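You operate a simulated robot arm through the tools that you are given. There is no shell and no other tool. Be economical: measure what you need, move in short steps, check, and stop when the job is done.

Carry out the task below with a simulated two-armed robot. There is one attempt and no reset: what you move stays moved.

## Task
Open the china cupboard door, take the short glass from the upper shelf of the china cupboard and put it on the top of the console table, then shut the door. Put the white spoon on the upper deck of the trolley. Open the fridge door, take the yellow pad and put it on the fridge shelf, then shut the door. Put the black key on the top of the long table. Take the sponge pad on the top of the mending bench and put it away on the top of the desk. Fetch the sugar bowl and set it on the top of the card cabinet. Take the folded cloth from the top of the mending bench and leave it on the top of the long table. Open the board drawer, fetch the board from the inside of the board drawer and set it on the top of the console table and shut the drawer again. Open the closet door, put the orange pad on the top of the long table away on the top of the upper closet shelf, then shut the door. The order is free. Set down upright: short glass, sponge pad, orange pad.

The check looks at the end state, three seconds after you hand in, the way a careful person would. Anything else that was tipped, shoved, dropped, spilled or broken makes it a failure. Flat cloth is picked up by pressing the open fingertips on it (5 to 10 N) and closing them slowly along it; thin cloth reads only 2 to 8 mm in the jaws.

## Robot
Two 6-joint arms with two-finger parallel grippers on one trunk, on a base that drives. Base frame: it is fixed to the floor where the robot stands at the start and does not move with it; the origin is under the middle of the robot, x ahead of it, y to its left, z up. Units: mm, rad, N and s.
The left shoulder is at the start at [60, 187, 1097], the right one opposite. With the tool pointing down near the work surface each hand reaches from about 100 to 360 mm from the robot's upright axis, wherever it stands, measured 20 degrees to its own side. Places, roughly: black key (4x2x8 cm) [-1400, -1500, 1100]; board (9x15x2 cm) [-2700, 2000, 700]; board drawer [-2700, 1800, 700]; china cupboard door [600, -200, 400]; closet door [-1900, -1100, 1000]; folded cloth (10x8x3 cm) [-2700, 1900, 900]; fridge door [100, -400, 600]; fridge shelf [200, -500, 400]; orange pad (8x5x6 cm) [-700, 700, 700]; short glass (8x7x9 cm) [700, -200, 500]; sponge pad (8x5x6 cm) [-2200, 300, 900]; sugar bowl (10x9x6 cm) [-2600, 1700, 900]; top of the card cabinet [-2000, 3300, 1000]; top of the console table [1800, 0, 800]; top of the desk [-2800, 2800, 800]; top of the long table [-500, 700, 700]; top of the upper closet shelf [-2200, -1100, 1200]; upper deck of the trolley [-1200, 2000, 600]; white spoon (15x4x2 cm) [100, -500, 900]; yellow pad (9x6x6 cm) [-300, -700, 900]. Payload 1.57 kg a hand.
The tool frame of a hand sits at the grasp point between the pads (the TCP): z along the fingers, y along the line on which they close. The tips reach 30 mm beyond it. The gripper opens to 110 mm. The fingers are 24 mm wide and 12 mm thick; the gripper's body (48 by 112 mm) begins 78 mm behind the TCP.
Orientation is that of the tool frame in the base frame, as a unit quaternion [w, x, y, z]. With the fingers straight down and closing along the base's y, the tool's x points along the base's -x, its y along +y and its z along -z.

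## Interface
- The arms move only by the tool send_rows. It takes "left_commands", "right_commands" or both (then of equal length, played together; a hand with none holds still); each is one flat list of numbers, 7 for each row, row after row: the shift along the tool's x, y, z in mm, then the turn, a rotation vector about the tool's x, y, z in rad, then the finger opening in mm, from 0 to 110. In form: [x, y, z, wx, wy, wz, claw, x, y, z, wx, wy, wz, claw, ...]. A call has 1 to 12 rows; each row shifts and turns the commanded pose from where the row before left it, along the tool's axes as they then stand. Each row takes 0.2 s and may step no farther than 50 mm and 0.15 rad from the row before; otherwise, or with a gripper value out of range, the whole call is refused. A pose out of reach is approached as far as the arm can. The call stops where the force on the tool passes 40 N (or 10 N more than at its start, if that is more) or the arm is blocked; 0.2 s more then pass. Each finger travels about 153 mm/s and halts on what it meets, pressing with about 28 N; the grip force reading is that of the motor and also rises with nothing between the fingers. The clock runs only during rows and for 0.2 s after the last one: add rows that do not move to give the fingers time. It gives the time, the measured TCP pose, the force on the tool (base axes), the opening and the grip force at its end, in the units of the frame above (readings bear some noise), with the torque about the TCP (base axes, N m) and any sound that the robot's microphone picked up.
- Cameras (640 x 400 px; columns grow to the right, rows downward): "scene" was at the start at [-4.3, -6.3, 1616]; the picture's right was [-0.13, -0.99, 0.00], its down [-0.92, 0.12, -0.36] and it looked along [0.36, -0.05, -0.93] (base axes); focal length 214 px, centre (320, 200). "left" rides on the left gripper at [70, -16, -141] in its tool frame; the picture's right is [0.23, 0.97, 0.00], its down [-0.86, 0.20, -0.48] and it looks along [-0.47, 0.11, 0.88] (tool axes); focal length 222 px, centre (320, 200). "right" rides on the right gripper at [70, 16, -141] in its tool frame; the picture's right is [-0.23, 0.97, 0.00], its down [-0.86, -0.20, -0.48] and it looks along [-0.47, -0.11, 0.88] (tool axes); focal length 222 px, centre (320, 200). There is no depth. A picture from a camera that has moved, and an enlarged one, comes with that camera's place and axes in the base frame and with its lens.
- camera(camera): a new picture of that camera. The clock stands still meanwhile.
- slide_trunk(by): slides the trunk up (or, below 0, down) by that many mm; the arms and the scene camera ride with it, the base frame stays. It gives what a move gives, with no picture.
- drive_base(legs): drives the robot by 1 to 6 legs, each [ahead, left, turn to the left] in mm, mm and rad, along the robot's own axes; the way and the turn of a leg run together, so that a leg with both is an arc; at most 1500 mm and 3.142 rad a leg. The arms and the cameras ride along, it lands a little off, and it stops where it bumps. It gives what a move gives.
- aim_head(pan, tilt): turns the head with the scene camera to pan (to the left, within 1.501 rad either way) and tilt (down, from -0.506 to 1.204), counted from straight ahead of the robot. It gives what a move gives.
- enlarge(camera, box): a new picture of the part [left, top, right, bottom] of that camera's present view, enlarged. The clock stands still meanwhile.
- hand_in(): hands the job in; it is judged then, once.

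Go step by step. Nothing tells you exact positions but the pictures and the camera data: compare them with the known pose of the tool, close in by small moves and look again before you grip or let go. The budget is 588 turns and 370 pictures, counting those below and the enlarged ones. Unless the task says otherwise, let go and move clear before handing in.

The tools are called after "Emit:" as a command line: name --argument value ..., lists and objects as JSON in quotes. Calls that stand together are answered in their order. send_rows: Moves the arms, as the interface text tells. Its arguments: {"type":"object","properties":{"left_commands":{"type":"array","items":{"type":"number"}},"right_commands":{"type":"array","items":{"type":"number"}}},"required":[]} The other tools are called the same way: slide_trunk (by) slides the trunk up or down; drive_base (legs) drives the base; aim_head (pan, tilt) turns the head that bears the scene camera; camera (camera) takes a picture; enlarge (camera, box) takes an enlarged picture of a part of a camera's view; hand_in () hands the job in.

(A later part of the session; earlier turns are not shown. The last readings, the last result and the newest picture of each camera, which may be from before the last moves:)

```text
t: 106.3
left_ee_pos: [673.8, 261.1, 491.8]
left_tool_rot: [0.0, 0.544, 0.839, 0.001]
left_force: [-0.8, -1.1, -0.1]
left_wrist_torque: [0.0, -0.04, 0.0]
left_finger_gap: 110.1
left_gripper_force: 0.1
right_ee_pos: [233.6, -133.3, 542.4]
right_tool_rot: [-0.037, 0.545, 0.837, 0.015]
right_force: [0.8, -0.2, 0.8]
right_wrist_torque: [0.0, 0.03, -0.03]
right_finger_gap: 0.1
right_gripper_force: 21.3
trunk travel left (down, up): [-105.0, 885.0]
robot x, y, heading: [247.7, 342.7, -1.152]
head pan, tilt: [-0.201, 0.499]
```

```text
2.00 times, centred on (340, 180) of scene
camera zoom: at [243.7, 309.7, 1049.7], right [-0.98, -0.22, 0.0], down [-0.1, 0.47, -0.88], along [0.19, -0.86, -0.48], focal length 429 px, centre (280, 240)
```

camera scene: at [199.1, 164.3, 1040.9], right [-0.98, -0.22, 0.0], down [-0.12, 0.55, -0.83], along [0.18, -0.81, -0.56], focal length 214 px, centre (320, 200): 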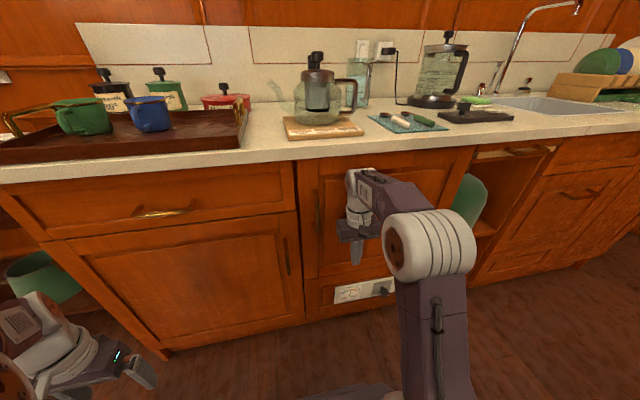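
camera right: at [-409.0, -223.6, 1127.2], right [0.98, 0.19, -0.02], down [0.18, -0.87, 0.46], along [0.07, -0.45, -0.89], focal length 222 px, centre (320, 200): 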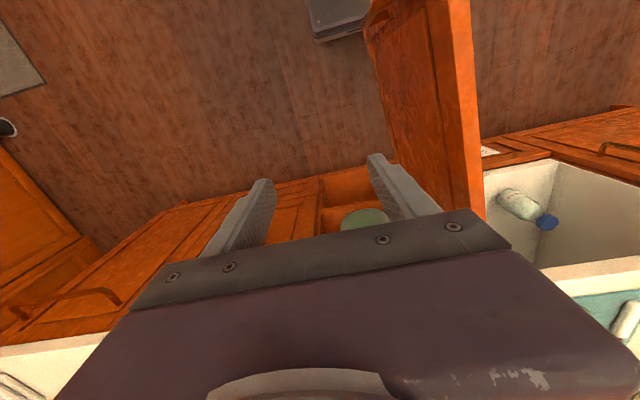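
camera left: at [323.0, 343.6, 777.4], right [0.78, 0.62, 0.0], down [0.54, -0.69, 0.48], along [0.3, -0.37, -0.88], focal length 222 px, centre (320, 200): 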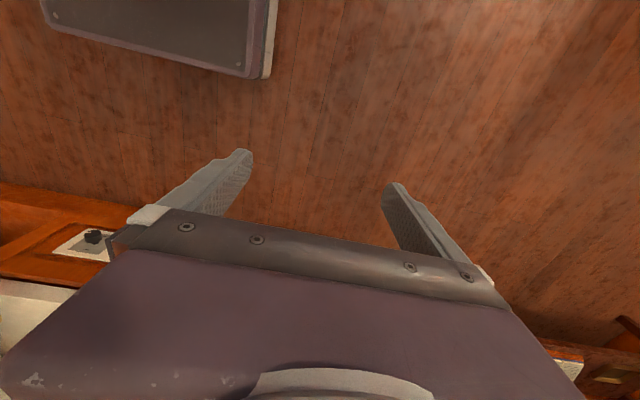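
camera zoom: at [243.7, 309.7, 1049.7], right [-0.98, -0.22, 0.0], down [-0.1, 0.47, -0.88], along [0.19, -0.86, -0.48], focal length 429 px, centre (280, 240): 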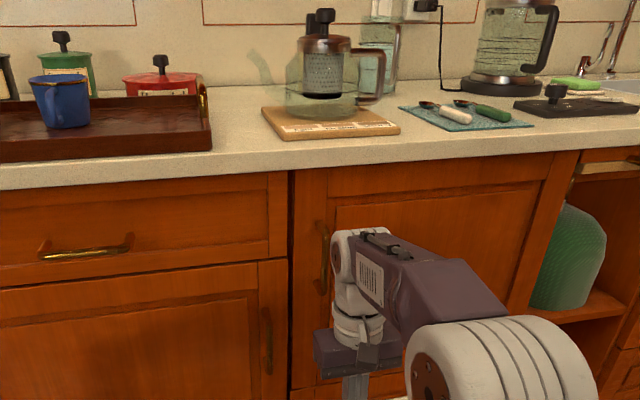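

The fridge is shut. Next the china cupboard (hinge left, handle at about (381,-210,570)): I retract the right hand and bring the left hand forward pointing ahead.

Emit:
send_rows --left_commands '[-30, -38, 0, 0, 0, 0, 110, -30, -38, 0, 0, 0, 0, 110, -30, -38, 0, 0, 0, 0, 110, -30, -38, 0, 0, 0, 0, 110, -30, -38, 0, 0, 0, 0, 110, -30, -38, 0, 0, 0, 0, 110]' --right_commands '[30, 0, 0, 0, 0, 0, 60, 30, 0, 0, 0, 0, 0, 110, 30, 0, 0, 0, 0, 0, 110, 30, 0, 0, 0, 0, 0, 110, 30, 0, 0, 0, 0, 0, 110, 0, 0, 0, 0, 0, 0, 110]'

Emit:
send_rows --left_commands '[0, 0, 0, 0, -0.1428, 0, 110, 0, 0, 0, 0, -0.1428, 0, 110, 0, 0, 0, 0, -0.1428, 0, 110, 0, 0, 0, 0, -0.1428, 0, 110, 0, 0, 0, 0, -0.1428, 0, 110, 0, 0, 0, 0, -0.1428, 0, 110, 0, 0, 0, 0, -0.1428, 0, 110, 0, 0, 0, 0, -0.1428, 0, 110, 0, 0, 0, 0, -0.1428, 0, 110, 0, 0, 0, 0, -0.1428, 0, 110, 0, 0, 0, 0, -0.1428, 0, 110]'

Emit:
aim_head --pan 0 --tilt 0.5

Emit:
camera --camera "scene"

Emit:
camera --camera "left"

```text
t: 107.7
left_ee_pos: [539.7, 5.8, 492.6]
left_tool_rot: [-0.001, 0.544, 0.839, 0.001]
left_force: [0.3, 0.0, 0.3]
left_wrist_torque: [0.02, 0.0, 0.01]
left_finger_gap: 110.1
left_gripper_force: 0.0
right_ee_pos: [173.7, 2.2, 555.4]
right_tool_rot: [-0.037, 0.546, 0.837, 0.015]
right_force: [-0.9, 0.5, -0.5]
right_wrist_torque: [-0.01, 0.0, 0.01]
right_finger_gap: 110.2
right_gripper_force: 0.0
trunk travel left (down, up): [-105.0, 885.0]
robot x, y, heading: [249.0, 343.3, -1.15]
head pan, tilt: [-0.201, 0.499]
```

```text
t: 110.1
left_ee_pos: [529.2, -75.0, 577.0]
left_tool_rot: [0.584, 0.399, 0.609, -0.36]
left_force: [-0.4, -0.2, -0.4]
left_wrist_torque: [-0.02, -0.04, 0.01]
left_finger_gap: 110.2
left_gripper_force: 0.0
left hand out of reach, approached as far as the arm can: row 5, 6, 7, 8, 9, 10, 11
right_ee_pos: [175.2, 1.4, 555.9]
right_tool_rot: [-0.037, 0.546, 0.837, 0.015]
right_force: [0.3, -0.3, -0.3]
right_wrist_torque: [0.0, 0.0, 0.0]
right_finger_gap: 110.1
right_gripper_force: 0.1
trunk travel left (down, up): [-105.0, 885.0]
robot x, y, heading: [248.8, 343.9, -1.152]
head pan, tilt: [-0.201, 0.499]
```

```text
t: 110.8
left_ee_pos: [529.4, -73.5, 575.9]
left_tool_rot: [0.583, 0.399, 0.61, -0.359]
left_force: [0.4, -0.2, 0.3]
left_wrist_torque: [-0.04, 0.03, 0.0]
left_finger_gap: 110.0
left_gripper_force: 0.1
right_ee_pos: [173.9, 1.5, 555.2]
right_tool_rot: [-0.036, 0.545, 0.837, 0.014]
right_force: [0.2, -0.1, 0.1]
right_wrist_torque: [-0.01, -0.02, -0.03]
right_finger_gap: 110.2
right_gripper_force: 0.1
trunk travel left (down, up): [-105.0, 885.0]
robot x, y, heading: [250.1, 343.9, -1.142]
head pan, tilt: [0.0, 0.499]
```

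```text
315 pictures are left
camera scene: at [261.0, 315.4, 1049.7], right [-0.91, -0.41, 0.0], down [-0.2, 0.44, -0.88], along [0.36, -0.8, -0.48], focal length 214 px, centre (320, 200)
```

scene: 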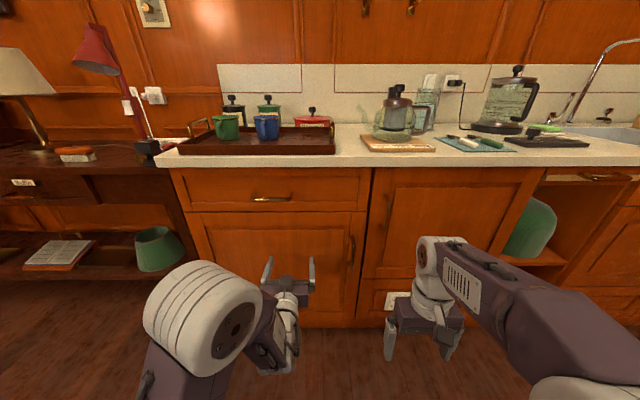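

```text
314 pictures are left
camera left: at [453.8, 51.7, 513.5], right [0.88, 0.43, -0.2], down [-0.02, 0.46, 0.89], along [0.47, -0.78, 0.41], focal length 222 px, centre (320, 200)
```

left: 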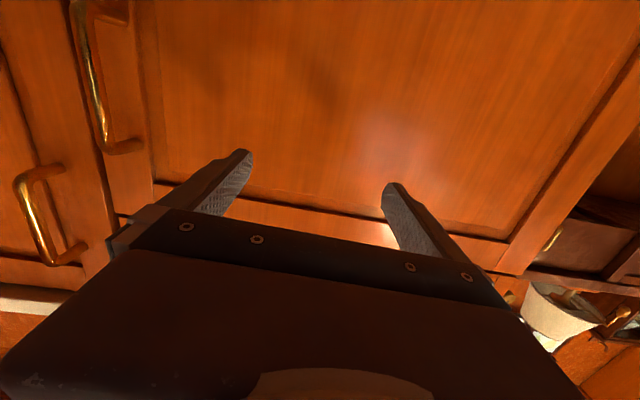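

The cupboard handle is at about (385,-207), z 490–590; hinge near (845,-27). I move right 187 and down 25.

Emit:
drive_base --legs '[[-20, -187, 0]]'

Emit:
slide_trunk --by -30

Emit:
camera --camera "left"

```text
t: 112.4
left_ee_pos: [347.9, -133.2, 576.6]
left_tool_rot: [0.584, 0.399, 0.609, -0.359]
left_force: [-0.3, -0.2, 0.0]
left_wrist_torque: [-0.03, -0.03, 0.0]
left_finger_gap: 110.2
left_gripper_force: 0.1
right_ee_pos: [-6.2, -57.0, 555.1]
right_tool_rot: [-0.037, 0.544, 0.838, 0.015]
right_force: [-0.3, -0.2, -0.5]
right_wrist_torque: [0.01, 0.0, 0.02]
right_finger_gap: 110.1
right_gripper_force: 0.2
trunk travel left (down, up): [-105.0, 885.0]
robot x, y, heading: [65.0, 281.3, -1.144]
head pan, tilt: [0.0, 0.499]
```

```text
t: 113.2
left_ee_pos: [347.9, -132.4, 545.7]
left_tool_rot: [0.584, 0.399, 0.609, -0.359]
left_force: [-0.1, -0.1, -0.6]
left_wrist_torque: [0.0, 0.04, -0.01]
left_finger_gap: 110.0
left_gripper_force: 0.1
right_ee_pos: [-6.6, -58.3, 525.4]
right_tool_rot: [-0.037, 0.544, 0.838, 0.015]
right_force: [0.2, 0.6, -0.1]
right_wrist_torque: [-0.01, 0.01, -0.01]
right_finger_gap: 109.9
right_gripper_force: 0.0
trunk travel left (down, up): [-75.0, 915.0]
robot x, y, heading: [64.5, 284.3, -1.144]
head pan, tilt: [0.0, 0.499]
```

```text
313 pictures are left
camera left: at [272.7, -7.2, 483.5], right [0.88, 0.43, -0.2], down [-0.02, 0.46, 0.89], along [0.47, -0.78, 0.41], focal length 222 px, centre (320, 200)
```

left: 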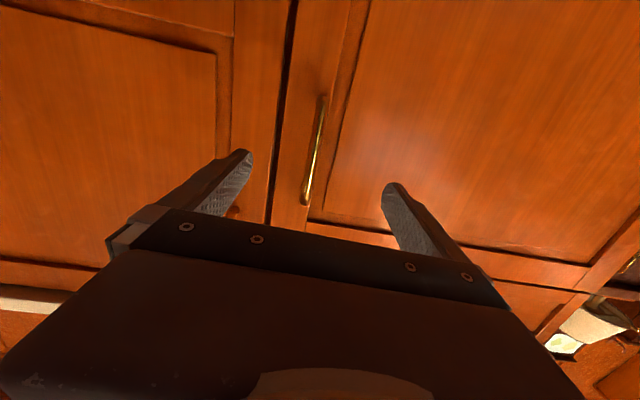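

The bar lies ~90 mm ahead between the fingers. I advance 84 mm and close.

Emit:
drive_base --legs '[[60, -6, 0]]'

Emit:
camera --camera "left"

```text
t: 114.1
left_ee_pos: [368.7, -191.2, 547.0]
left_tool_rot: [0.583, 0.399, 0.609, -0.36]
left_force: [-0.5, 0.3, -0.1]
left_wrist_torque: [0.0, -0.01, 0.0]
left_finger_gap: 109.9
left_gripper_force: 0.0
right_ee_pos: [12.8, -115.9, 524.8]
right_tool_rot: [-0.037, 0.545, 0.838, 0.015]
right_force: [0.7, -0.6, 0.2]
right_wrist_torque: [-0.04, -0.01, 0.02]
right_finger_gap: 110.0
right_gripper_force: 0.1
trunk travel left (down, up): [-75.0, 915.0]
robot x, y, heading: [82.2, 222.4, -1.144]
head pan, tilt: [0.0, 0.499]
```

```text
312 pictures are left
camera left: at [292.8, -65.9, 483.5], right [0.88, 0.43, -0.2], down [-0.02, 0.46, 0.89], along [0.47, -0.78, 0.41], focal length 222 px, centre (320, 200)
```

left: 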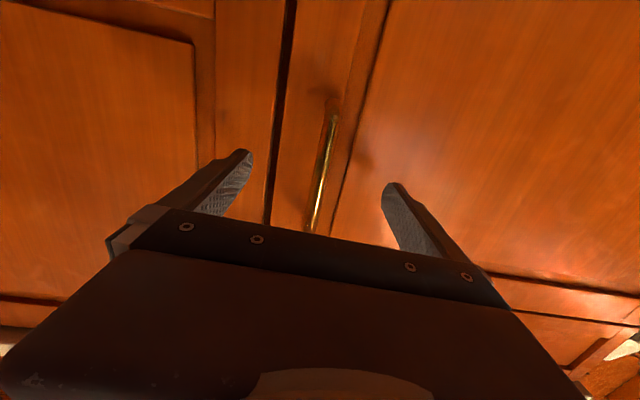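

Emit:
send_rows --left_commands '[0, 0, 22, 0, 0, 0, 110, 0, 0, 0, 0, 0, 0, 60, 0, 0, 0, 0, 0, 0, 20, 0, 0, 0, 0, 0, 0, 0, 0, 0, 0, 0, 0, 0, 0, 0, 0, 0, 0, 0, 0, 0]'

```text
t: 115.5
left_ee_pos: [378.5, -211.8, 545.4]
left_tool_rot: [0.583, 0.4, 0.609, -0.359]
left_force: [-9.4, -3.1, -2.5]
left_wrist_torque: [-0.28, 0.71, 0.01]
left_finger_gap: 13.3
left_gripper_force: 29.7
right_ee_pos: [11.7, -116.6, 525.3]
right_tool_rot: [-0.037, 0.544, 0.838, 0.015]
right_force: [0.1, -0.1, -0.2]
right_wrist_torque: [-0.01, 0.01, 0.01]
right_finger_gap: 109.8
right_gripper_force: 0.2
trunk travel left (down, up): [-75.0, 915.0]
robot x, y, heading: [86.2, 220.9, -1.145]
head pan, tilt: [0.0, 0.499]
```

Gripped. I crack the door open with a short base arc about its left hinge.

Emit:
drive_base --legs '[[-74, 67, -0.125], [-74, 67, -0.125]]'

Emit:
camera --camera "scene"

```text
t: 117.4
left_ee_pos: [348.8, -87.8, 545.2]
left_tool_rot: [0.536, 0.469, 0.558, -0.427]
left_force: [19.3, 2.3, -0.6]
left_wrist_torque: [0.02, 0.75, 0.08]
left_finger_gap: 13.4
left_gripper_force: 29.8
right_ee_pos: [15.2, 94.9, 525.7]
right_tool_rot: [-0.036, 0.643, 0.765, 0.019]
right_force: [-0.5, 0.3, 0.1]
right_wrist_torque: [0.01, -0.03, 0.0]
right_finger_gap: 110.0
right_gripper_force: 0.1
trunk travel left (down, up): [-75.0, 915.0]
robot x, y, heading: [168.0, 405.6, -1.394]
head pan, tilt: [0.0, 0.499]
```

```text
311 pictures are left
camera scene: at [176.9, 376.7, 1019.7], right [-0.98, -0.18, 0.0], down [-0.09, 0.47, -0.88], along [0.15, -0.86, -0.48], focal length 214 px, centre (320, 200)
```

scene: 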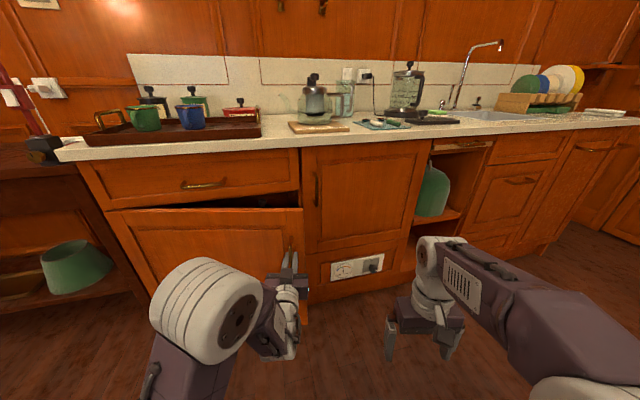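

It opened about 14°. I release, back off slightly, and re-square the robot to the counter.

Emit:
send_rows --left_commands '[0, 0, 0, 0, 0, 0, 60, 0, 0, 0, 0, 0, 0, 110, 0, 0, 0, 0, 0, 0, 110]'

Emit:
drive_base --legs '[[-50, 0, 0], [0, -60, 0.257]]'

Emit:
camera --camera "scene"

Emit:
camera --camera "left"

```text
t: 118.2
left_ee_pos: [347.1, -87.4, 545.5]
left_tool_rot: [0.536, 0.47, 0.557, -0.428]
left_force: [0.0, -0.7, -0.3]
left_wrist_torque: [-0.02, 0.02, -0.01]
left_finger_gap: 110.0
left_gripper_force: 0.1
right_ee_pos: [13.3, 94.1, 524.9]
right_tool_rot: [-0.035, 0.644, 0.764, 0.02]
right_force: [0.1, 0.2, 0.8]
right_wrist_torque: [0.02, 0.02, -0.04]
right_finger_gap: 110.1
right_gripper_force: 0.0
trunk travel left (down, up): [-75.0, 915.0]
robot x, y, heading: [171.0, 405.8, -1.396]
head pan, tilt: [0.0, 0.499]
```

```text
t: 120.0
left_ee_pos: [403.2, 6.2, 545.8]
left_tool_rot: [0.587, 0.393, 0.613, -0.355]
left_force: [0.4, 0.2, 0.3]
left_wrist_torque: [0.02, -0.01, 0.0]
left_finger_gap: 110.0
left_gripper_force: 0.0
right_ee_pos: [34.8, 96.0, 524.1]
right_tool_rot: [-0.038, 0.539, 0.841, 0.015]
right_force: [0.1, 0.0, 0.0]
right_wrist_torque: [0.0, 0.0, 0.02]
right_finger_gap: 110.2
right_gripper_force: 0.1
trunk travel left (down, up): [-75.0, 915.0]
robot x, y, heading: [106.6, 437.5, -1.138]
head pan, tilt: [0.0, 0.499]
```

```text
310 pictures are left
camera scene: at [117.9, 410.2, 1019.7], right [-0.91, -0.42, 0.0], down [-0.2, 0.43, -0.88], along [0.37, -0.8, -0.48], focal length 214 px, centre (320, 200)
```

scene: 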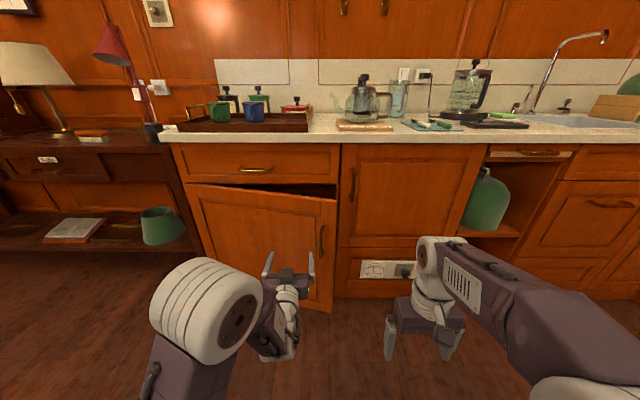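

```text
309 pictures are left
camera left: at [325.9, 130.3, 482.7], right [0.87, 0.44, -0.2], down [-0.03, 0.46, 0.89], along [0.49, -0.77, 0.41], focal length 222 px, centre (320, 200)
```

left: 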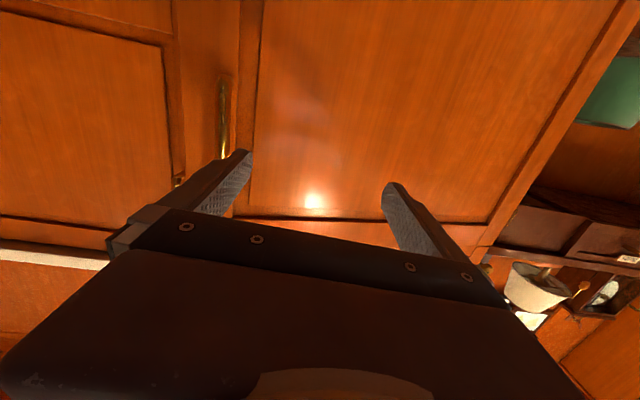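

The door is ajar with its top at z≈705, under the drawer. I'll hook it from inside with the left fingers pointing down, so I pitch the left hand down again, close it and raise the trunk.

Emit:
send_rows --left_commands '[0, 0, 0, 0, 0.1428, 0, 60, 0, 0, 0, 0, 0.1428, 0, 0, 0, 0, 0, 0, 0.1428, 0, 0, 0, 0, 0, 0, 0.1428, 0, 0, 0, 0, 0, 0, 0.1428, 0, 0, 0, 0, 0, 0, 0.1428, 0, 0, 0, 0, 0, 0, 0.1428, 0, 0, 0, 0, 0, 0, 0.1428, 0, 0, 0, 0, 0, 0, 0.1428, 0, 0, 0, 0, 0, 0, 0.1428, 0, 0, 0, 0, 0, 0, 0.08, 0, 0]'

Emit:
slide_trunk --by 240

Emit:
camera --camera "left"

```text
t: 122.4
left_ee_pos: [403.5, 6.7, 546.1]
left_tool_rot: [0.007, 0.53, 0.848, 0.011]
left_force: [0.8, -0.6, -0.5]
left_wrist_torque: [0.03, -0.01, 0.0]
left_finger_gap: 0.0
left_gripper_force: 21.0
right_ee_pos: [36.5, 95.0, 526.5]
right_tool_rot: [-0.037, 0.539, 0.841, 0.015]
right_force: [-0.2, 0.2, -0.1]
right_wrist_torque: [0.0, 0.01, 0.02]
right_finger_gap: 109.9
right_gripper_force: 0.1
trunk travel left (down, up): [-75.0, 915.0]
robot x, y, heading: [105.6, 439.6, -1.129]
head pan, tilt: [0.0, 0.499]
```

```text
t: 124.9
left_ee_pos: [403.9, 6.4, 785.7]
left_tool_rot: [0.009, 0.529, 0.849, 0.01]
left_force: [-1.0, 1.3, -0.8]
left_wrist_torque: [0.02, 0.02, 0.02]
left_finger_gap: 0.1
left_gripper_force: 21.5
right_ee_pos: [34.8, 96.3, 765.8]
right_tool_rot: [-0.037, 0.538, 0.842, 0.014]
right_force: [-0.3, 0.5, -0.2]
right_wrist_torque: [0.03, -0.02, 0.0]
right_finger_gap: 109.9
right_gripper_force: 0.1
trunk travel left (down, up): [-315.0, 675.0]
robot x, y, heading: [102.6, 434.1, -1.134]
head pan, tilt: [0.0, 0.499]
```

```text
308 pictures are left
camera left: at [354.6, 60.5, 924.6], right [0.77, 0.63, 0.03], down [0.54, -0.69, 0.49], along [0.32, -0.36, -0.87], focal length 222 px, centre (320, 200)
```

left: 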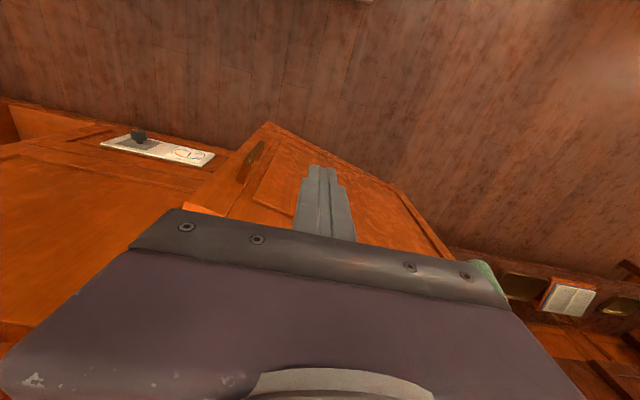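

I move the closed left fingers above the gap behind the door edge.

Emit:
drive_base --legs '[[120, -88, 0]]'

Emit:
camera --camera "left"

Emit:
camera --camera "scene"

```text
t: 126.3
left_ee_pos: [374.6, -140.7, 785.4]
left_tool_rot: [0.008, 0.53, 0.848, 0.011]
left_force: [0.1, -0.8, -0.8]
left_wrist_torque: [0.0, 0.0, -0.01]
left_finger_gap: 0.2
left_gripper_force: 20.9
right_ee_pos: [5.5, -50.8, 764.5]
right_tool_rot: [-0.037, 0.539, 0.841, 0.015]
right_force: [-0.6, 0.1, -0.5]
right_wrist_torque: [0.02, 0.01, -0.02]
right_finger_gap: 110.3
right_gripper_force: 0.0
trunk travel left (down, up): [-315.0, 675.0]
robot x, y, heading: [77.0, 294.7, -1.136]
head pan, tilt: [0.0, 0.499]
```

```text
307 pictures are left
camera left: at [324.9, -86.5, 924.4], right [0.78, 0.63, 0.03], down [0.54, -0.69, 0.48], along [0.32, -0.36, -0.87], focal length 222 px, centre (320, 200)
```

left: 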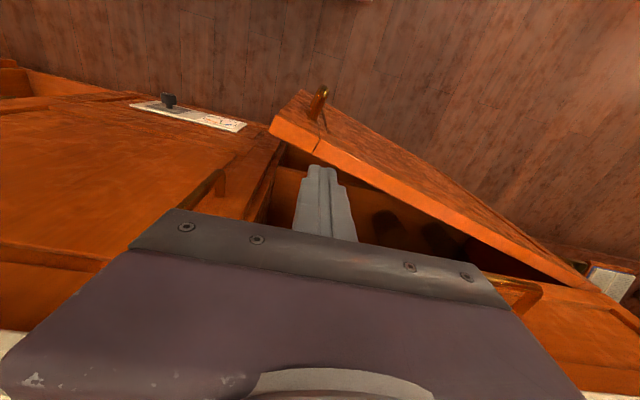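

```text
306 pictures are left
camera scene: at [88.5, 263.0, 1259.7], right [-0.91, -0.42, 0.0], down [-0.2, 0.43, -0.88], along [0.37, -0.8, -0.48], focal length 214 px, centre (320, 200)
```

scene: 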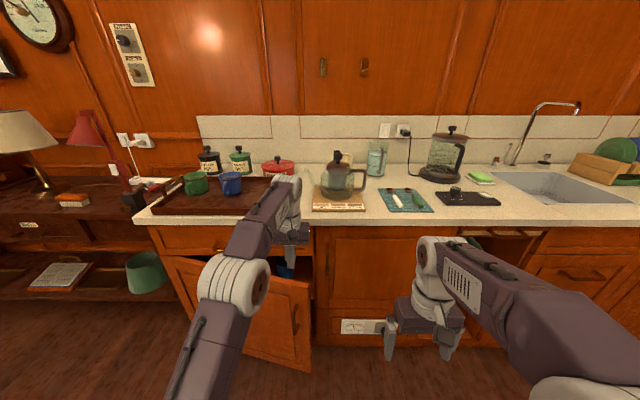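

The fingers are just above the gap; I shift 20 mm inward, then lower behind the door edge.

Emit:
send_rows --left_commands '[-10, 0, 0, 0, 0, 0, 0, -12, 0, 0, 0, 0, 0, 0, 0, 0, 30, 0, 0, 0, 0, 0, 0, 30, 0, 0, 0, 0, 0, 0, 30, 0, 0, 0, 0]'

Emit:
camera --camera "left"

```text
t: 127.4
left_ee_pos: [386.9, -156.5, 726.0]
left_tool_rot: [0.018, 0.528, 0.849, 0.0]
left_force: [-3.1, -0.2, 19.9]
left_wrist_torque: [0.17, 0.26, 0.33]
left_finger_gap: 0.2
left_gripper_force: 21.4
left hand out of reach, approached as far as the arm can: row 2
right_ee_pos: [5.6, -50.4, 765.5]
right_tool_rot: [-0.037, 0.539, 0.841, 0.014]
right_force: [0.6, -0.4, 1.0]
right_wrist_torque: [0.03, 0.01, -0.04]
right_finger_gap: 109.9
right_gripper_force: 0.1
trunk travel left (down, up): [-315.0, 675.0]
robot x, y, heading: [76.2, 293.2, -1.138]
head pan, tilt: [0.0, 0.499]
stopped in row 5 (left hand): the force on the tool passed its limit (the readings are from after the stop); the commanded pose is now the measured one
```

```text
305 pictures are left
camera left: at [335.1, -99.3, 862.6], right [0.77, 0.63, 0.01], down [0.54, -0.67, 0.51], along [0.33, -0.39, -0.86], focal length 222 px, centre (320, 200)
```

left: 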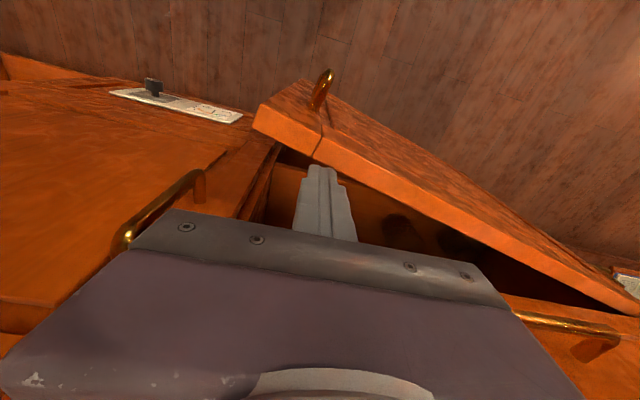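

The fingertip is touching the door's top edge. I raise, drive in 18 mm more, and lower again.

Emit:
send_rows --left_commands '[0, 0, -20, 0, 0, 0, 0]'

Emit:
drive_base --legs '[[20, 0, 0]]'

Emit:
send_rows --left_commands '[0, 0, 25, 0, 0, 0, 0, 0, 0, 25, 0, 0, 0, 0, 0, 0, 25, 0, 0, 0, 0]'

Emit:
camera --camera "left"

```text
t: 127.8
left_ee_pos: [383.7, -156.0, 742.1]
left_tool_rot: [0.015, 0.53, 0.848, 0.004]
left_force: [-0.7, -0.4, -0.8]
left_wrist_torque: [-0.01, 0.0, -0.02]
left_finger_gap: 0.0
left_gripper_force: 21.2
right_ee_pos: [6.2, -50.8, 764.6]
right_tool_rot: [-0.038, 0.54, 0.841, 0.015]
right_force: [-0.8, -0.2, -0.7]
right_wrist_torque: [0.01, -0.04, 0.01]
right_finger_gap: 110.0
right_gripper_force: 0.0
trunk travel left (down, up): [-315.0, 675.0]
robot x, y, heading: [74.1, 292.9, -1.135]
head pan, tilt: [0.0, 0.499]
```

```text
t: 128.6
left_ee_pos: [393.3, -174.9, 741.8]
left_tool_rot: [0.016, 0.529, 0.849, 0.003]
left_force: [1.1, -1.1, 0.0]
left_wrist_torque: [0.04, 0.04, 0.01]
left_finger_gap: 0.0
left_gripper_force: 21.1
right_ee_pos: [14.8, -70.7, 764.7]
right_tool_rot: [-0.038, 0.539, 0.841, 0.015]
right_force: [0.6, -0.4, 0.0]
right_wrist_torque: [0.03, 0.02, 0.01]
right_finger_gap: 110.1
right_gripper_force: 0.0
trunk travel left (down, up): [-315.0, 675.0]
robot x, y, heading: [83.6, 272.7, -1.131]
head pan, tilt: [0.0, 0.499]
```

```text
t: 129.4
left_ee_pos: [396.1, -176.3, 667.8]
left_tool_rot: [0.016, 0.529, 0.849, 0.003]
left_force: [0.0, -0.2, -0.4]
left_wrist_torque: [-0.03, 0.01, 0.01]
left_finger_gap: 0.0
left_gripper_force: 21.2
right_ee_pos: [13.8, -68.4, 765.1]
right_tool_rot: [-0.037, 0.54, 0.841, 0.015]
right_force: [0.5, -0.1, -0.7]
right_wrist_torque: [0.01, 0.03, 0.02]
right_finger_gap: 109.8
right_gripper_force: 0.0
trunk travel left (down, up): [-315.0, 675.0]
robot x, y, heading: [86.2, 273.2, -1.134]
head pan, tilt: [0.0, 0.499]
```

```text
304 pictures are left
camera left: at [344.8, -119.2, 805.5], right [0.77, 0.63, 0.02], down [0.54, -0.67, 0.5], along [0.33, -0.38, -0.86], focal length 222 px, centre (320, 200)
```

left: 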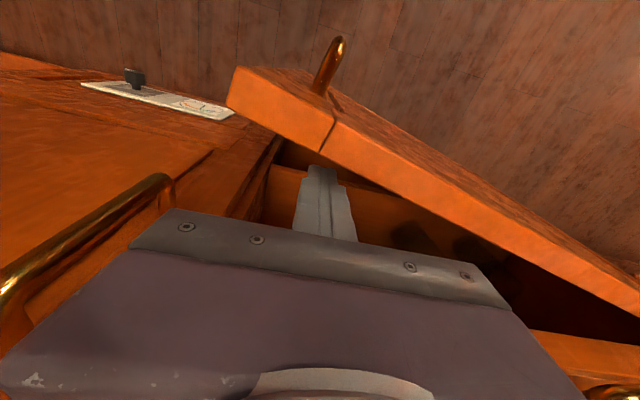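

The fingers are behind the door. I sweep left and back to swing it open.

Emit:
drive_base --legs '[[-110, 110, 0], [-30, 110, 0]]'

Emit:
camera --camera "scene"

Emit:
camera --camera "left"

```text
t: 131.6
left_ee_pos: [538.1, 43.2, 668.2]
left_tool_rot: [0.017, 0.53, 0.848, 0.002]
left_force: [-0.3, 0.0, 0.8]
left_wrist_torque: [-0.02, -0.02, -0.01]
left_finger_gap: 0.0
left_gripper_force: 21.3
right_ee_pos: [157.4, 151.3, 765.6]
right_tool_rot: [-0.037, 0.54, 0.841, 0.014]
right_force: [0.3, 0.9, -0.3]
right_wrist_torque: [-0.08, 0.01, 0.0]
right_finger_gap: 110.1
right_gripper_force: 0.2
trunk travel left (down, up): [-315.0, 675.0]
robot x, y, heading: [228.2, 493.3, -1.138]
head pan, tilt: [0.0, 0.499]
```

```text
303 pictures are left
camera scene: at [242.1, 465.9, 1259.7], right [-0.91, -0.42, 0.0], down [-0.2, 0.43, -0.88], along [0.37, -0.8, -0.48], focal length 214 px, centre (320, 200)
```

scene: 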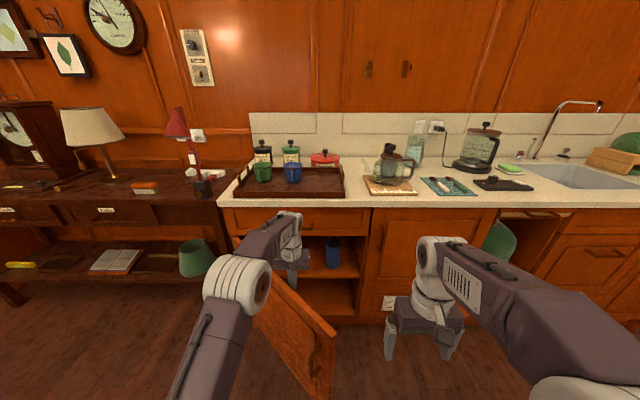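

```text
302 pictures are left
camera left: at [488.3, 100.0, 805.8], right [0.78, 0.63, 0.01], down [0.54, -0.68, 0.5], along [0.33, -0.38, -0.86], focal length 222 px, centre (320, 200)
```

left: 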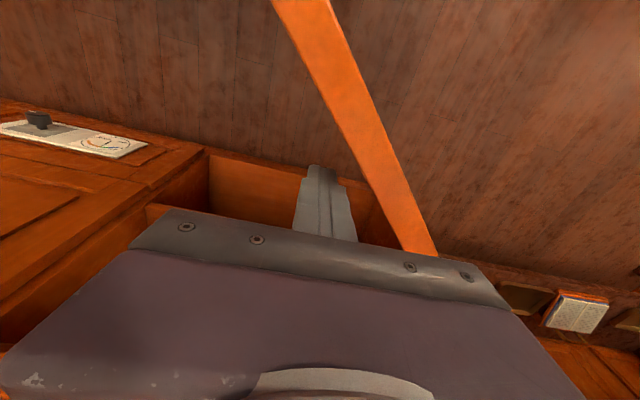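

Door about 50° open and a blue glass is visible on the upper shelf. I keep pushing the door left.

Emit:
drive_base --legs '[[0, 100, 0], [0, 70, 0]]'

Emit:
camera --camera "scene"

Emit:
camera --camera "left"

```text
t: 133.4
left_ee_pos: [675.4, 109.0, 669.4]
left_tool_rot: [0.017, 0.532, 0.847, -0.003]
left_force: [0.0, 0.0, 0.6]
left_wrist_torque: [0.01, -0.01, -0.04]
left_finger_gap: 0.1
left_gripper_force: 21.8
right_ee_pos: [297.6, 221.5, 764.5]
right_tool_rot: [-0.037, 0.542, 0.839, 0.015]
right_force: [-0.6, 0.5, 0.1]
right_wrist_torque: [0.02, 0.04, -0.01]
right_finger_gap: 110.0
right_gripper_force: 0.0
trunk travel left (down, up): [-315.0, 675.0]
robot x, y, heading: [368.9, 567.8, -1.147]
head pan, tilt: [0.0, 0.499]
stopped in leg 2: the robot was blocked; the commanded pose is now the measured one
```

```text
301 pictures are left
camera scene: at [381.5, 535.4, 1259.7], right [-0.91, -0.42, 0.0], down [-0.2, 0.44, -0.88], along [0.37, -0.8, -0.48], focal length 214 px, centre (320, 200)
```

scene: 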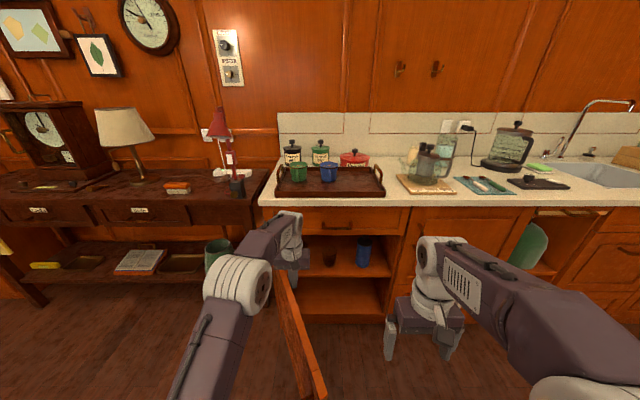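

```text
300 pictures are left
camera left: at [625.3, 167.7, 806.7], right [0.78, 0.63, 0.01], down [0.54, -0.67, 0.51], along [0.32, -0.39, -0.86], focal length 222 px, centre (320, 200)
```

left: 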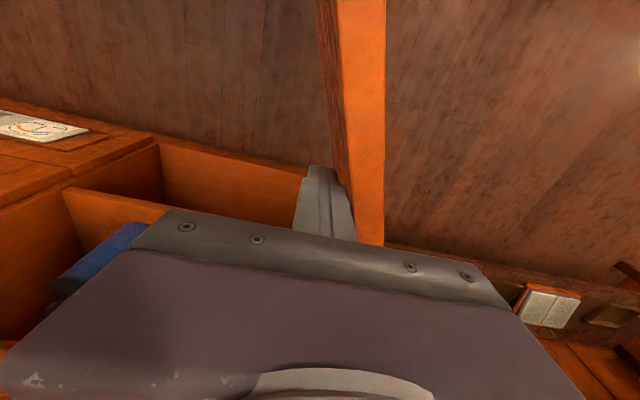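

The door is about 75° open. I look at the items on the upper shelf.

Emit:
enlarge --camera "scene" --box '[270, 200, 430, 330]'

```text
3.08 times, centred on (350, 265) of scene
camera zoom: at [381.5, 535.4, 1259.7], right [-0.91, -0.42, 0.0], down [-0.2, 0.44, -0.88], along [0.37, -0.8, -0.48], focal length 660 px, centre (228, 0)
```

zoom: 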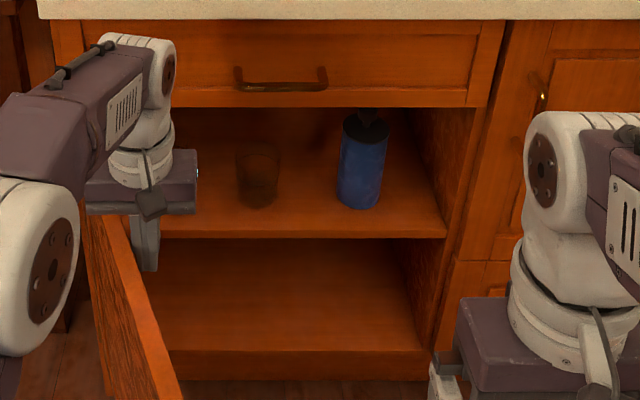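

The clear short glass is at about (666,-189) on the shelf (z≈460), left of a blue bottle. I push the door wider with the left arm.

Emit:
send_rows --left_commands '[0, 30, 0, 0, 0, 0, 0, 0, 30, 0, 0, 0, 0, 0, 0, 30, 0, 0, 0, 0, 0, 0, 30, 0, 0, 0, 0, 0, 0, 20, 0, 0, 0, 0, 0]'

Emit:
camera --camera "scene"

```text
t: 133.8
left_ee_pos: [674.8, 109.2, 669.4]
left_tool_rot: [0.011, 0.535, 0.844, -0.012]
left_force: [-11.9, -5.4, 0.9]
left_wrist_torque: [0.14, -0.27, 0.18]
left_finger_gap: 0.0
left_gripper_force: 21.7
right_ee_pos: [296.1, 222.2, 765.4]
right_tool_rot: [-0.036, 0.544, 0.838, 0.014]
right_force: [-0.2, 0.5, 0.0]
right_wrist_torque: [-0.01, 0.05, 0.01]
right_finger_gap: 110.1
right_gripper_force: 0.1
trunk travel left (down, up): [-315.0, 675.0]
robot x, y, heading: [366.6, 565.6, -1.148]
head pan, tilt: [0.0, 0.499]
stopped in row 1 (left hand): the force on the tool passed its limit (the readings are from after the stop); the commanded pose is now the measured one
```

```text
298 pictures are left
camera scene: at [381.7, 536.0, 1259.8], right [-0.91, -0.41, 0.0], down [-0.2, 0.44, -0.88], along [0.36, -0.8, -0.48], focal length 214 px, centre (320, 200)
```

scene: 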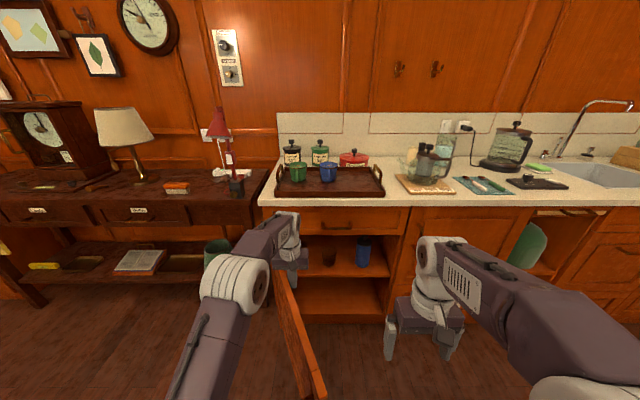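

The base itself was holding the door tip. I move right past the tip, swing the left arm outward, and then push the door from inside.

Emit:
drive_base --legs '[[0, -260, 0]]'

Emit:
send_rows --left_commands '[40, 0, 0, 0, 0, 0, 0, 40, 20, 0, 0, 0, 0, 0, 30, 38, 0, 0, 0, 0, 0, 30, 38, 0, 0, 0, 0, 0, 20, 38, 0, 0, 0, 0, 0, 20, 38, 0, 0, 0, 0, 0, 0, 40, 0, 0, 0, 0, 0]'

Emit:
camera --camera "scene"

```text
t: 135.6
left_ee_pos: [438.5, 1.6, 669.8]
left_tool_rot: [0.012, 0.534, 0.845, -0.01]
left_force: [-0.2, -0.6, -0.3]
left_wrist_torque: [0.0, -0.01, 0.01]
left_finger_gap: 0.2
left_gripper_force: 21.2
right_ee_pos: [56.7, 113.2, 766.4]
right_tool_rot: [-0.038, 0.543, 0.839, 0.015]
right_force: [0.3, 0.4, 0.3]
right_wrist_torque: [-0.01, -0.01, 0.01]
right_finger_gap: 110.1
right_gripper_force: 0.1
trunk travel left (down, up): [-315.0, 675.0]
robot x, y, heading: [127.7, 456.6, -1.145]
head pan, tilt: [0.0, 0.499]
```

```text
t: 137.2
left_ee_pos: [553.3, 257.0, 659.2]
left_tool_rot: [0.012, 0.534, 0.845, -0.01]
left_force: [-0.8, 0.0, -0.1]
left_wrist_torque: [0.01, 0.0, -0.06]
left_finger_gap: 0.1
left_gripper_force: 21.3
right_ee_pos: [58.9, 113.3, 765.9]
right_tool_rot: [-0.038, 0.543, 0.839, 0.013]
right_force: [0.0, -0.1, -0.5]
right_wrist_torque: [-0.01, 0.01, 0.0]
right_finger_gap: 110.0
right_gripper_force: 0.1
trunk travel left (down, up): [-315.0, 675.0]
robot x, y, heading: [130.2, 457.0, -1.145]
head pan, tilt: [0.0, 0.499]
```

```text
297 pictures are left
camera scene: at [144.2, 427.1, 1259.7], right [-0.91, -0.42, 0.0], down [-0.2, 0.44, -0.88], along [0.36, -0.8, -0.48], focal length 214 px, centre (320, 200)
```

scene: 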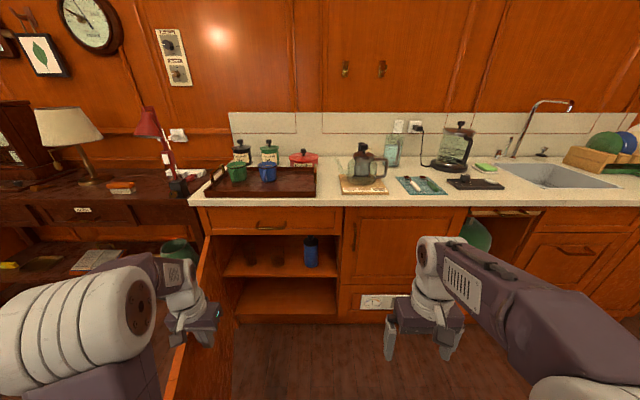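

I push the door further left with the left arm from here, then look.

Emit:
send_rows --left_commands '[-30, 30, 0, 0, 0, 0, 0, -20, 35, 0, 0, 0, 0, 0, -20, 35, 0, 0, 0, 0, 0, 0, 35, 0, 0, 0, 0, 0, 0, 30, 0, 0, 0, 0, 0]'

Emit:
camera --camera "scene"

```text
t: 138.4
left_ee_pos: [732.5, 264.9, 661.2]
left_tool_rot: [0.013, 0.535, 0.845, -0.01]
left_force: [-0.6, 0.6, 0.4]
left_wrist_torque: [0.01, 0.03, -0.03]
left_finger_gap: 0.3
left_gripper_force: 21.1
right_ee_pos: [59.6, 113.3, 764.7]
right_tool_rot: [-0.036, 0.543, 0.839, 0.014]
right_force: [-0.6, -0.1, 0.0]
right_wrist_torque: [-0.04, 0.03, 0.01]
right_finger_gap: 109.9
right_gripper_force: 0.0
trunk travel left (down, up): [-315.0, 675.0]
robot x, y, heading: [129.5, 456.0, -1.145]
head pan, tilt: [0.0, 0.499]
```

```text
296 pictures are left
camera scene: at [143.9, 427.1, 1259.7], right [-0.91, -0.42, 0.0], down [-0.2, 0.44, -0.88], along [0.36, -0.8, -0.48], focal length 214 px, centre (320, 200)
```

scene: 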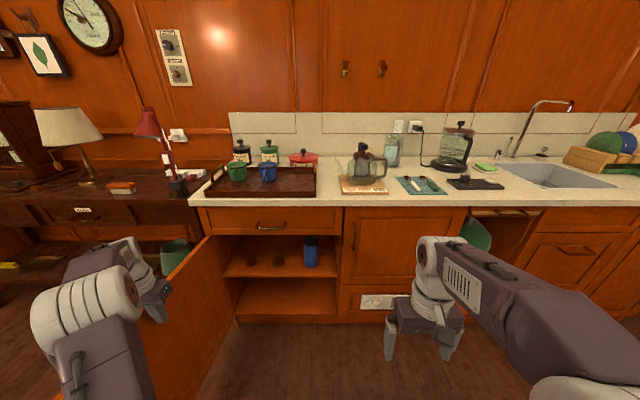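

The door is now about 95–100° open. I look at the shelf items.

Emit:
enlarge --camera "scene" --box '[200, 200, 360, 330]'

```text
3.08 times, centred on (280, 265) of scene
camera zoom: at [143.9, 427.1, 1259.7], right [-0.91, -0.42, 0.0], down [-0.2, 0.44, -0.88], along [0.36, -0.8, -0.48], focal length 660 px, centre (443, 0)
```

zoom: 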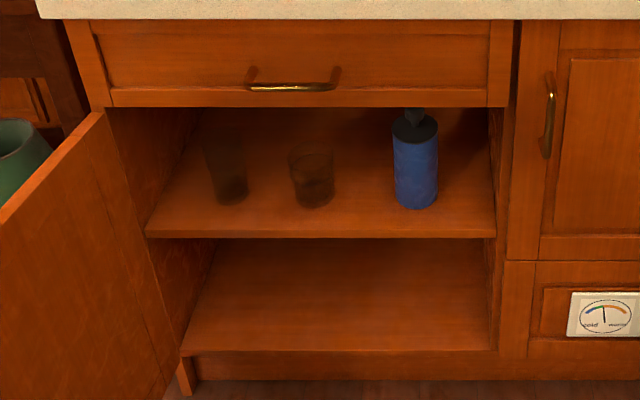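

The short glass is the middle one at about (656,-190), with a tall glass to its left and the bottle right. I bring the left hand in front and pitch it forward.

Emit:
send_rows --left_commands '[-10, -41, -12, 0, 0, 0, 0, -10, -41, -12, 0, 0, 0, 0, -10, -41, -12, 0, 0, 0, 0, -10, -41, -12, 0, 0, 0, 50, -10, -41, -12, 0, 0, 0, 110, -10, -41, -12, 0, 0, 0, 110, -10, -41, -12, 0, 0, 0, 110, -10, -41, -12, 0, 0, 0, 110]'

Emit:
send_rows --left_commands '[0, 0, 0, 0, -0.1428, 0, 110, 0, 0, 0, 0, -0.1428, 0, 110, 0, 0, 0, 0, -0.1428, 0, 110, 0, 0, 0, 0, -0.1428, 0, 110, 0, 0, 0, 0, -0.1428, 0, 110, 0, 0, 0, 0, -0.1428, 0, 110, 0, 0, 0, 0, -0.1428, 0, 110, 0, 0, 0, 0, -0.1428, 0, 110, 0, 0, 0, 0, -0.1428, 0, 110, 0, 0, 0, 0, -0.1428, 0, 110, 0, 0, 0, 0, -0.1428, 0, 110]'

Emit:
slide_trunk --by -250

Emit:
camera --camera "left"

```text
t: 140.2
left_ee_pos: [468.4, 53.8, 765.4]
left_tool_rot: [0.013, 0.534, 0.845, -0.009]
left_force: [-0.5, 0.2, -0.2]
left_wrist_torque: [0.04, -0.03, -0.01]
left_finger_gap: 110.0
left_gripper_force: 0.1
right_ee_pos: [57.8, 113.5, 764.8]
right_tool_rot: [-0.038, 0.543, 0.839, 0.015]
right_force: [0.0, -0.4, -0.2]
right_wrist_torque: [0.01, -0.02, -0.01]
right_finger_gap: 110.0
right_gripper_force: 0.0
trunk travel left (down, up): [-315.0, 675.0]
robot x, y, heading: [126.3, 459.0, -1.145]
head pan, tilt: [0.0, 0.499]
```

```text
t: 142.6
left_ee_pos: [467.2, 47.8, 786.0]
left_tool_rot: [0.587, 0.394, 0.624, -0.334]
left_force: [0.5, 0.2, 0.6]
left_wrist_torque: [-0.01, -0.02, -0.01]
left_finger_gap: 109.9
left_gripper_force: 0.1
left hand out of reach, approached as far as the arm can: row 6, 7, 10, 11
right_ee_pos: [57.9, 112.5, 764.7]
right_tool_rot: [-0.038, 0.543, 0.839, 0.014]
right_force: [0.7, -0.2, 0.4]
right_wrist_torque: [-0.03, -0.01, 0.03]
right_finger_gap: 110.0
right_gripper_force: 0.0
trunk travel left (down, up): [-315.0, 675.0]
robot x, y, heading: [130.4, 454.0, -1.145]
head pan, tilt: [0.0, 0.499]
```

```text
t: 145.2
left_ee_pos: [469.1, 46.8, 536.1]
left_tool_rot: [0.586, 0.394, 0.624, -0.334]
left_force: [-0.5, 0.5, 0.5]
left_wrist_torque: [0.01, -0.04, -0.01]
left_finger_gap: 109.9
left_gripper_force: 0.0
right_ee_pos: [58.4, 113.6, 515.2]
right_tool_rot: [-0.037, 0.543, 0.839, 0.015]
right_force: [-0.1, 0.4, 0.3]
right_wrist_torque: [0.01, 0.0, 0.01]
right_finger_gap: 109.9
right_gripper_force: 0.1
trunk travel left (down, up): [-65.0, 925.0]
robot x, y, heading: [130.5, 456.7, -1.143]
head pan, tilt: [0.0, 0.499]
```

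```text
294 pictures are left
camera left: at [386.5, 170.3, 476.9], right [0.86, 0.48, -0.18], down [-0.05, 0.43, 0.9], along [0.51, -0.77, 0.39], focal length 222 px, centre (320, 200)
```

left: 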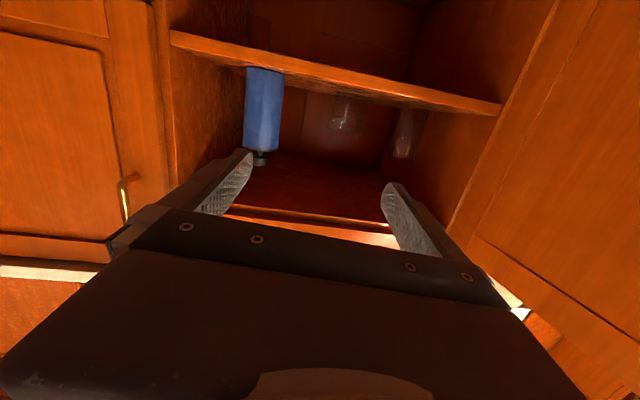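

I correct yaw/roll, lower slightly and approach to 150 mm before the glass.

Emit:
send_rows --left_commands '[0, 0, 0, 0.055, 0, -0.045, 110, 0, 0, 0, 0, 0, 0, 110]'

Emit:
slide_trunk --by -20

Emit:
drive_base --legs '[[130, 60, 0]]'

Emit:
camera --camera "left"

Emit:
camera --camera "scene"

```text
t: 145.8
left_ee_pos: [461.6, 45.5, 546.0]
left_tool_rot: [0.579, 0.396, 0.624, -0.344]
left_force: [0.2, -0.2, 0.1]
left_wrist_torque: [0.01, -0.03, -0.01]
left_finger_gap: 110.0
left_gripper_force: 0.1
left hand out of reach, approached as far as the arm can: row 1
right_ee_pos: [58.7, 113.6, 514.4]
right_tool_rot: [-0.038, 0.543, 0.839, 0.014]
right_force: [1.1, 0.1, -0.3]
right_wrist_torque: [0.03, -0.01, -0.01]
right_finger_gap: 110.1
right_gripper_force: 0.0
trunk travel left (down, up): [-65.0, 925.0]
robot x, y, heading: [131.1, 455.5, -1.144]
head pan, tilt: [0.0, 0.499]
```

```text
t: 146.5
left_ee_pos: [461.6, 46.0, 526.2]
left_tool_rot: [0.579, 0.396, 0.624, -0.344]
left_force: [-0.2, -0.6, -0.8]
left_wrist_torque: [-0.01, 0.01, -0.01]
left_finger_gap: 109.9
left_gripper_force: 0.0
right_ee_pos: [57.6, 113.4, 495.8]
right_tool_rot: [-0.037, 0.543, 0.839, 0.015]
right_force: [0.2, -0.3, 0.7]
right_wrist_torque: [0.01, 0.0, -0.02]
right_finger_gap: 110.0
right_gripper_force: 0.2
trunk travel left (down, up): [-45.0, 945.0]
robot x, y, heading: [133.0, 456.1, -1.144]
head pan, tilt: [0.0, 0.499]
```

```text
t: 147.8
left_ee_pos: [568.2, -48.0, 525.5]
left_tool_rot: [0.579, 0.396, 0.624, -0.344]
left_force: [0.7, 0.0, 0.0]
left_wrist_torque: [0.03, 0.01, 0.04]
left_finger_gap: 109.9
left_gripper_force: 0.2
right_ee_pos: [165.0, 19.6, 495.5]
right_tool_rot: [-0.038, 0.544, 0.838, 0.015]
right_force: [1.0, 0.4, -0.2]
right_wrist_torque: [-0.02, 0.01, 0.0]
right_finger_gap: 109.8
right_gripper_force: 0.0
trunk travel left (down, up): [-45.0, 945.0]
robot x, y, heading: [236.9, 365.1, -1.145]
head pan, tilt: [0.0, 0.499]
```

```text
293 pictures are left
camera left: at [488.0, 77.0, 468.0], right [0.87, 0.46, -0.2], down [-0.02, 0.43, 0.9], along [0.5, -0.78, 0.38], focal length 222 px, centre (320, 200)
```

left: 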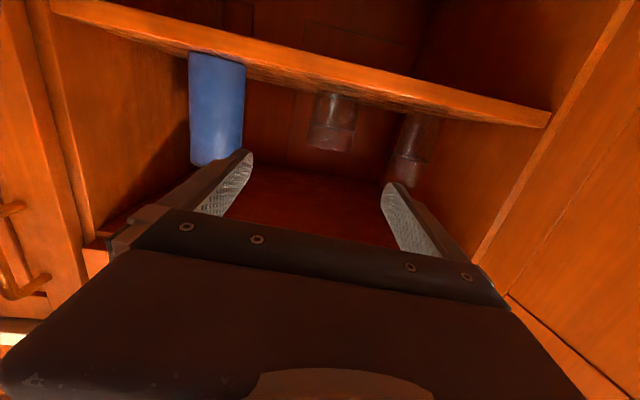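

```text
292 pictures are left
camera scene: at [250.3, 333.7, 989.7], right [-0.91, -0.41, 0.0], down [-0.2, 0.44, -0.88], along [0.36, -0.8, -0.48], focal length 214 px, centre (320, 200)
```

scene: 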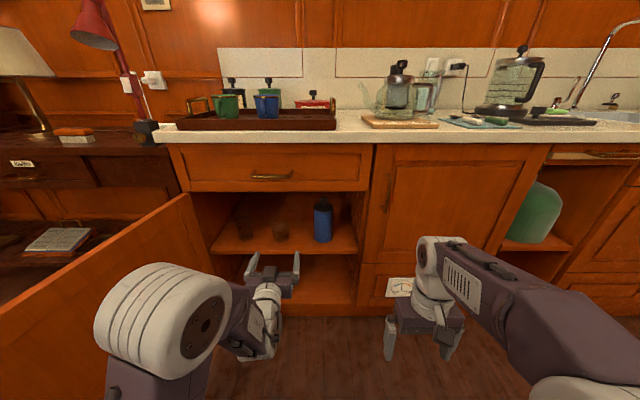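

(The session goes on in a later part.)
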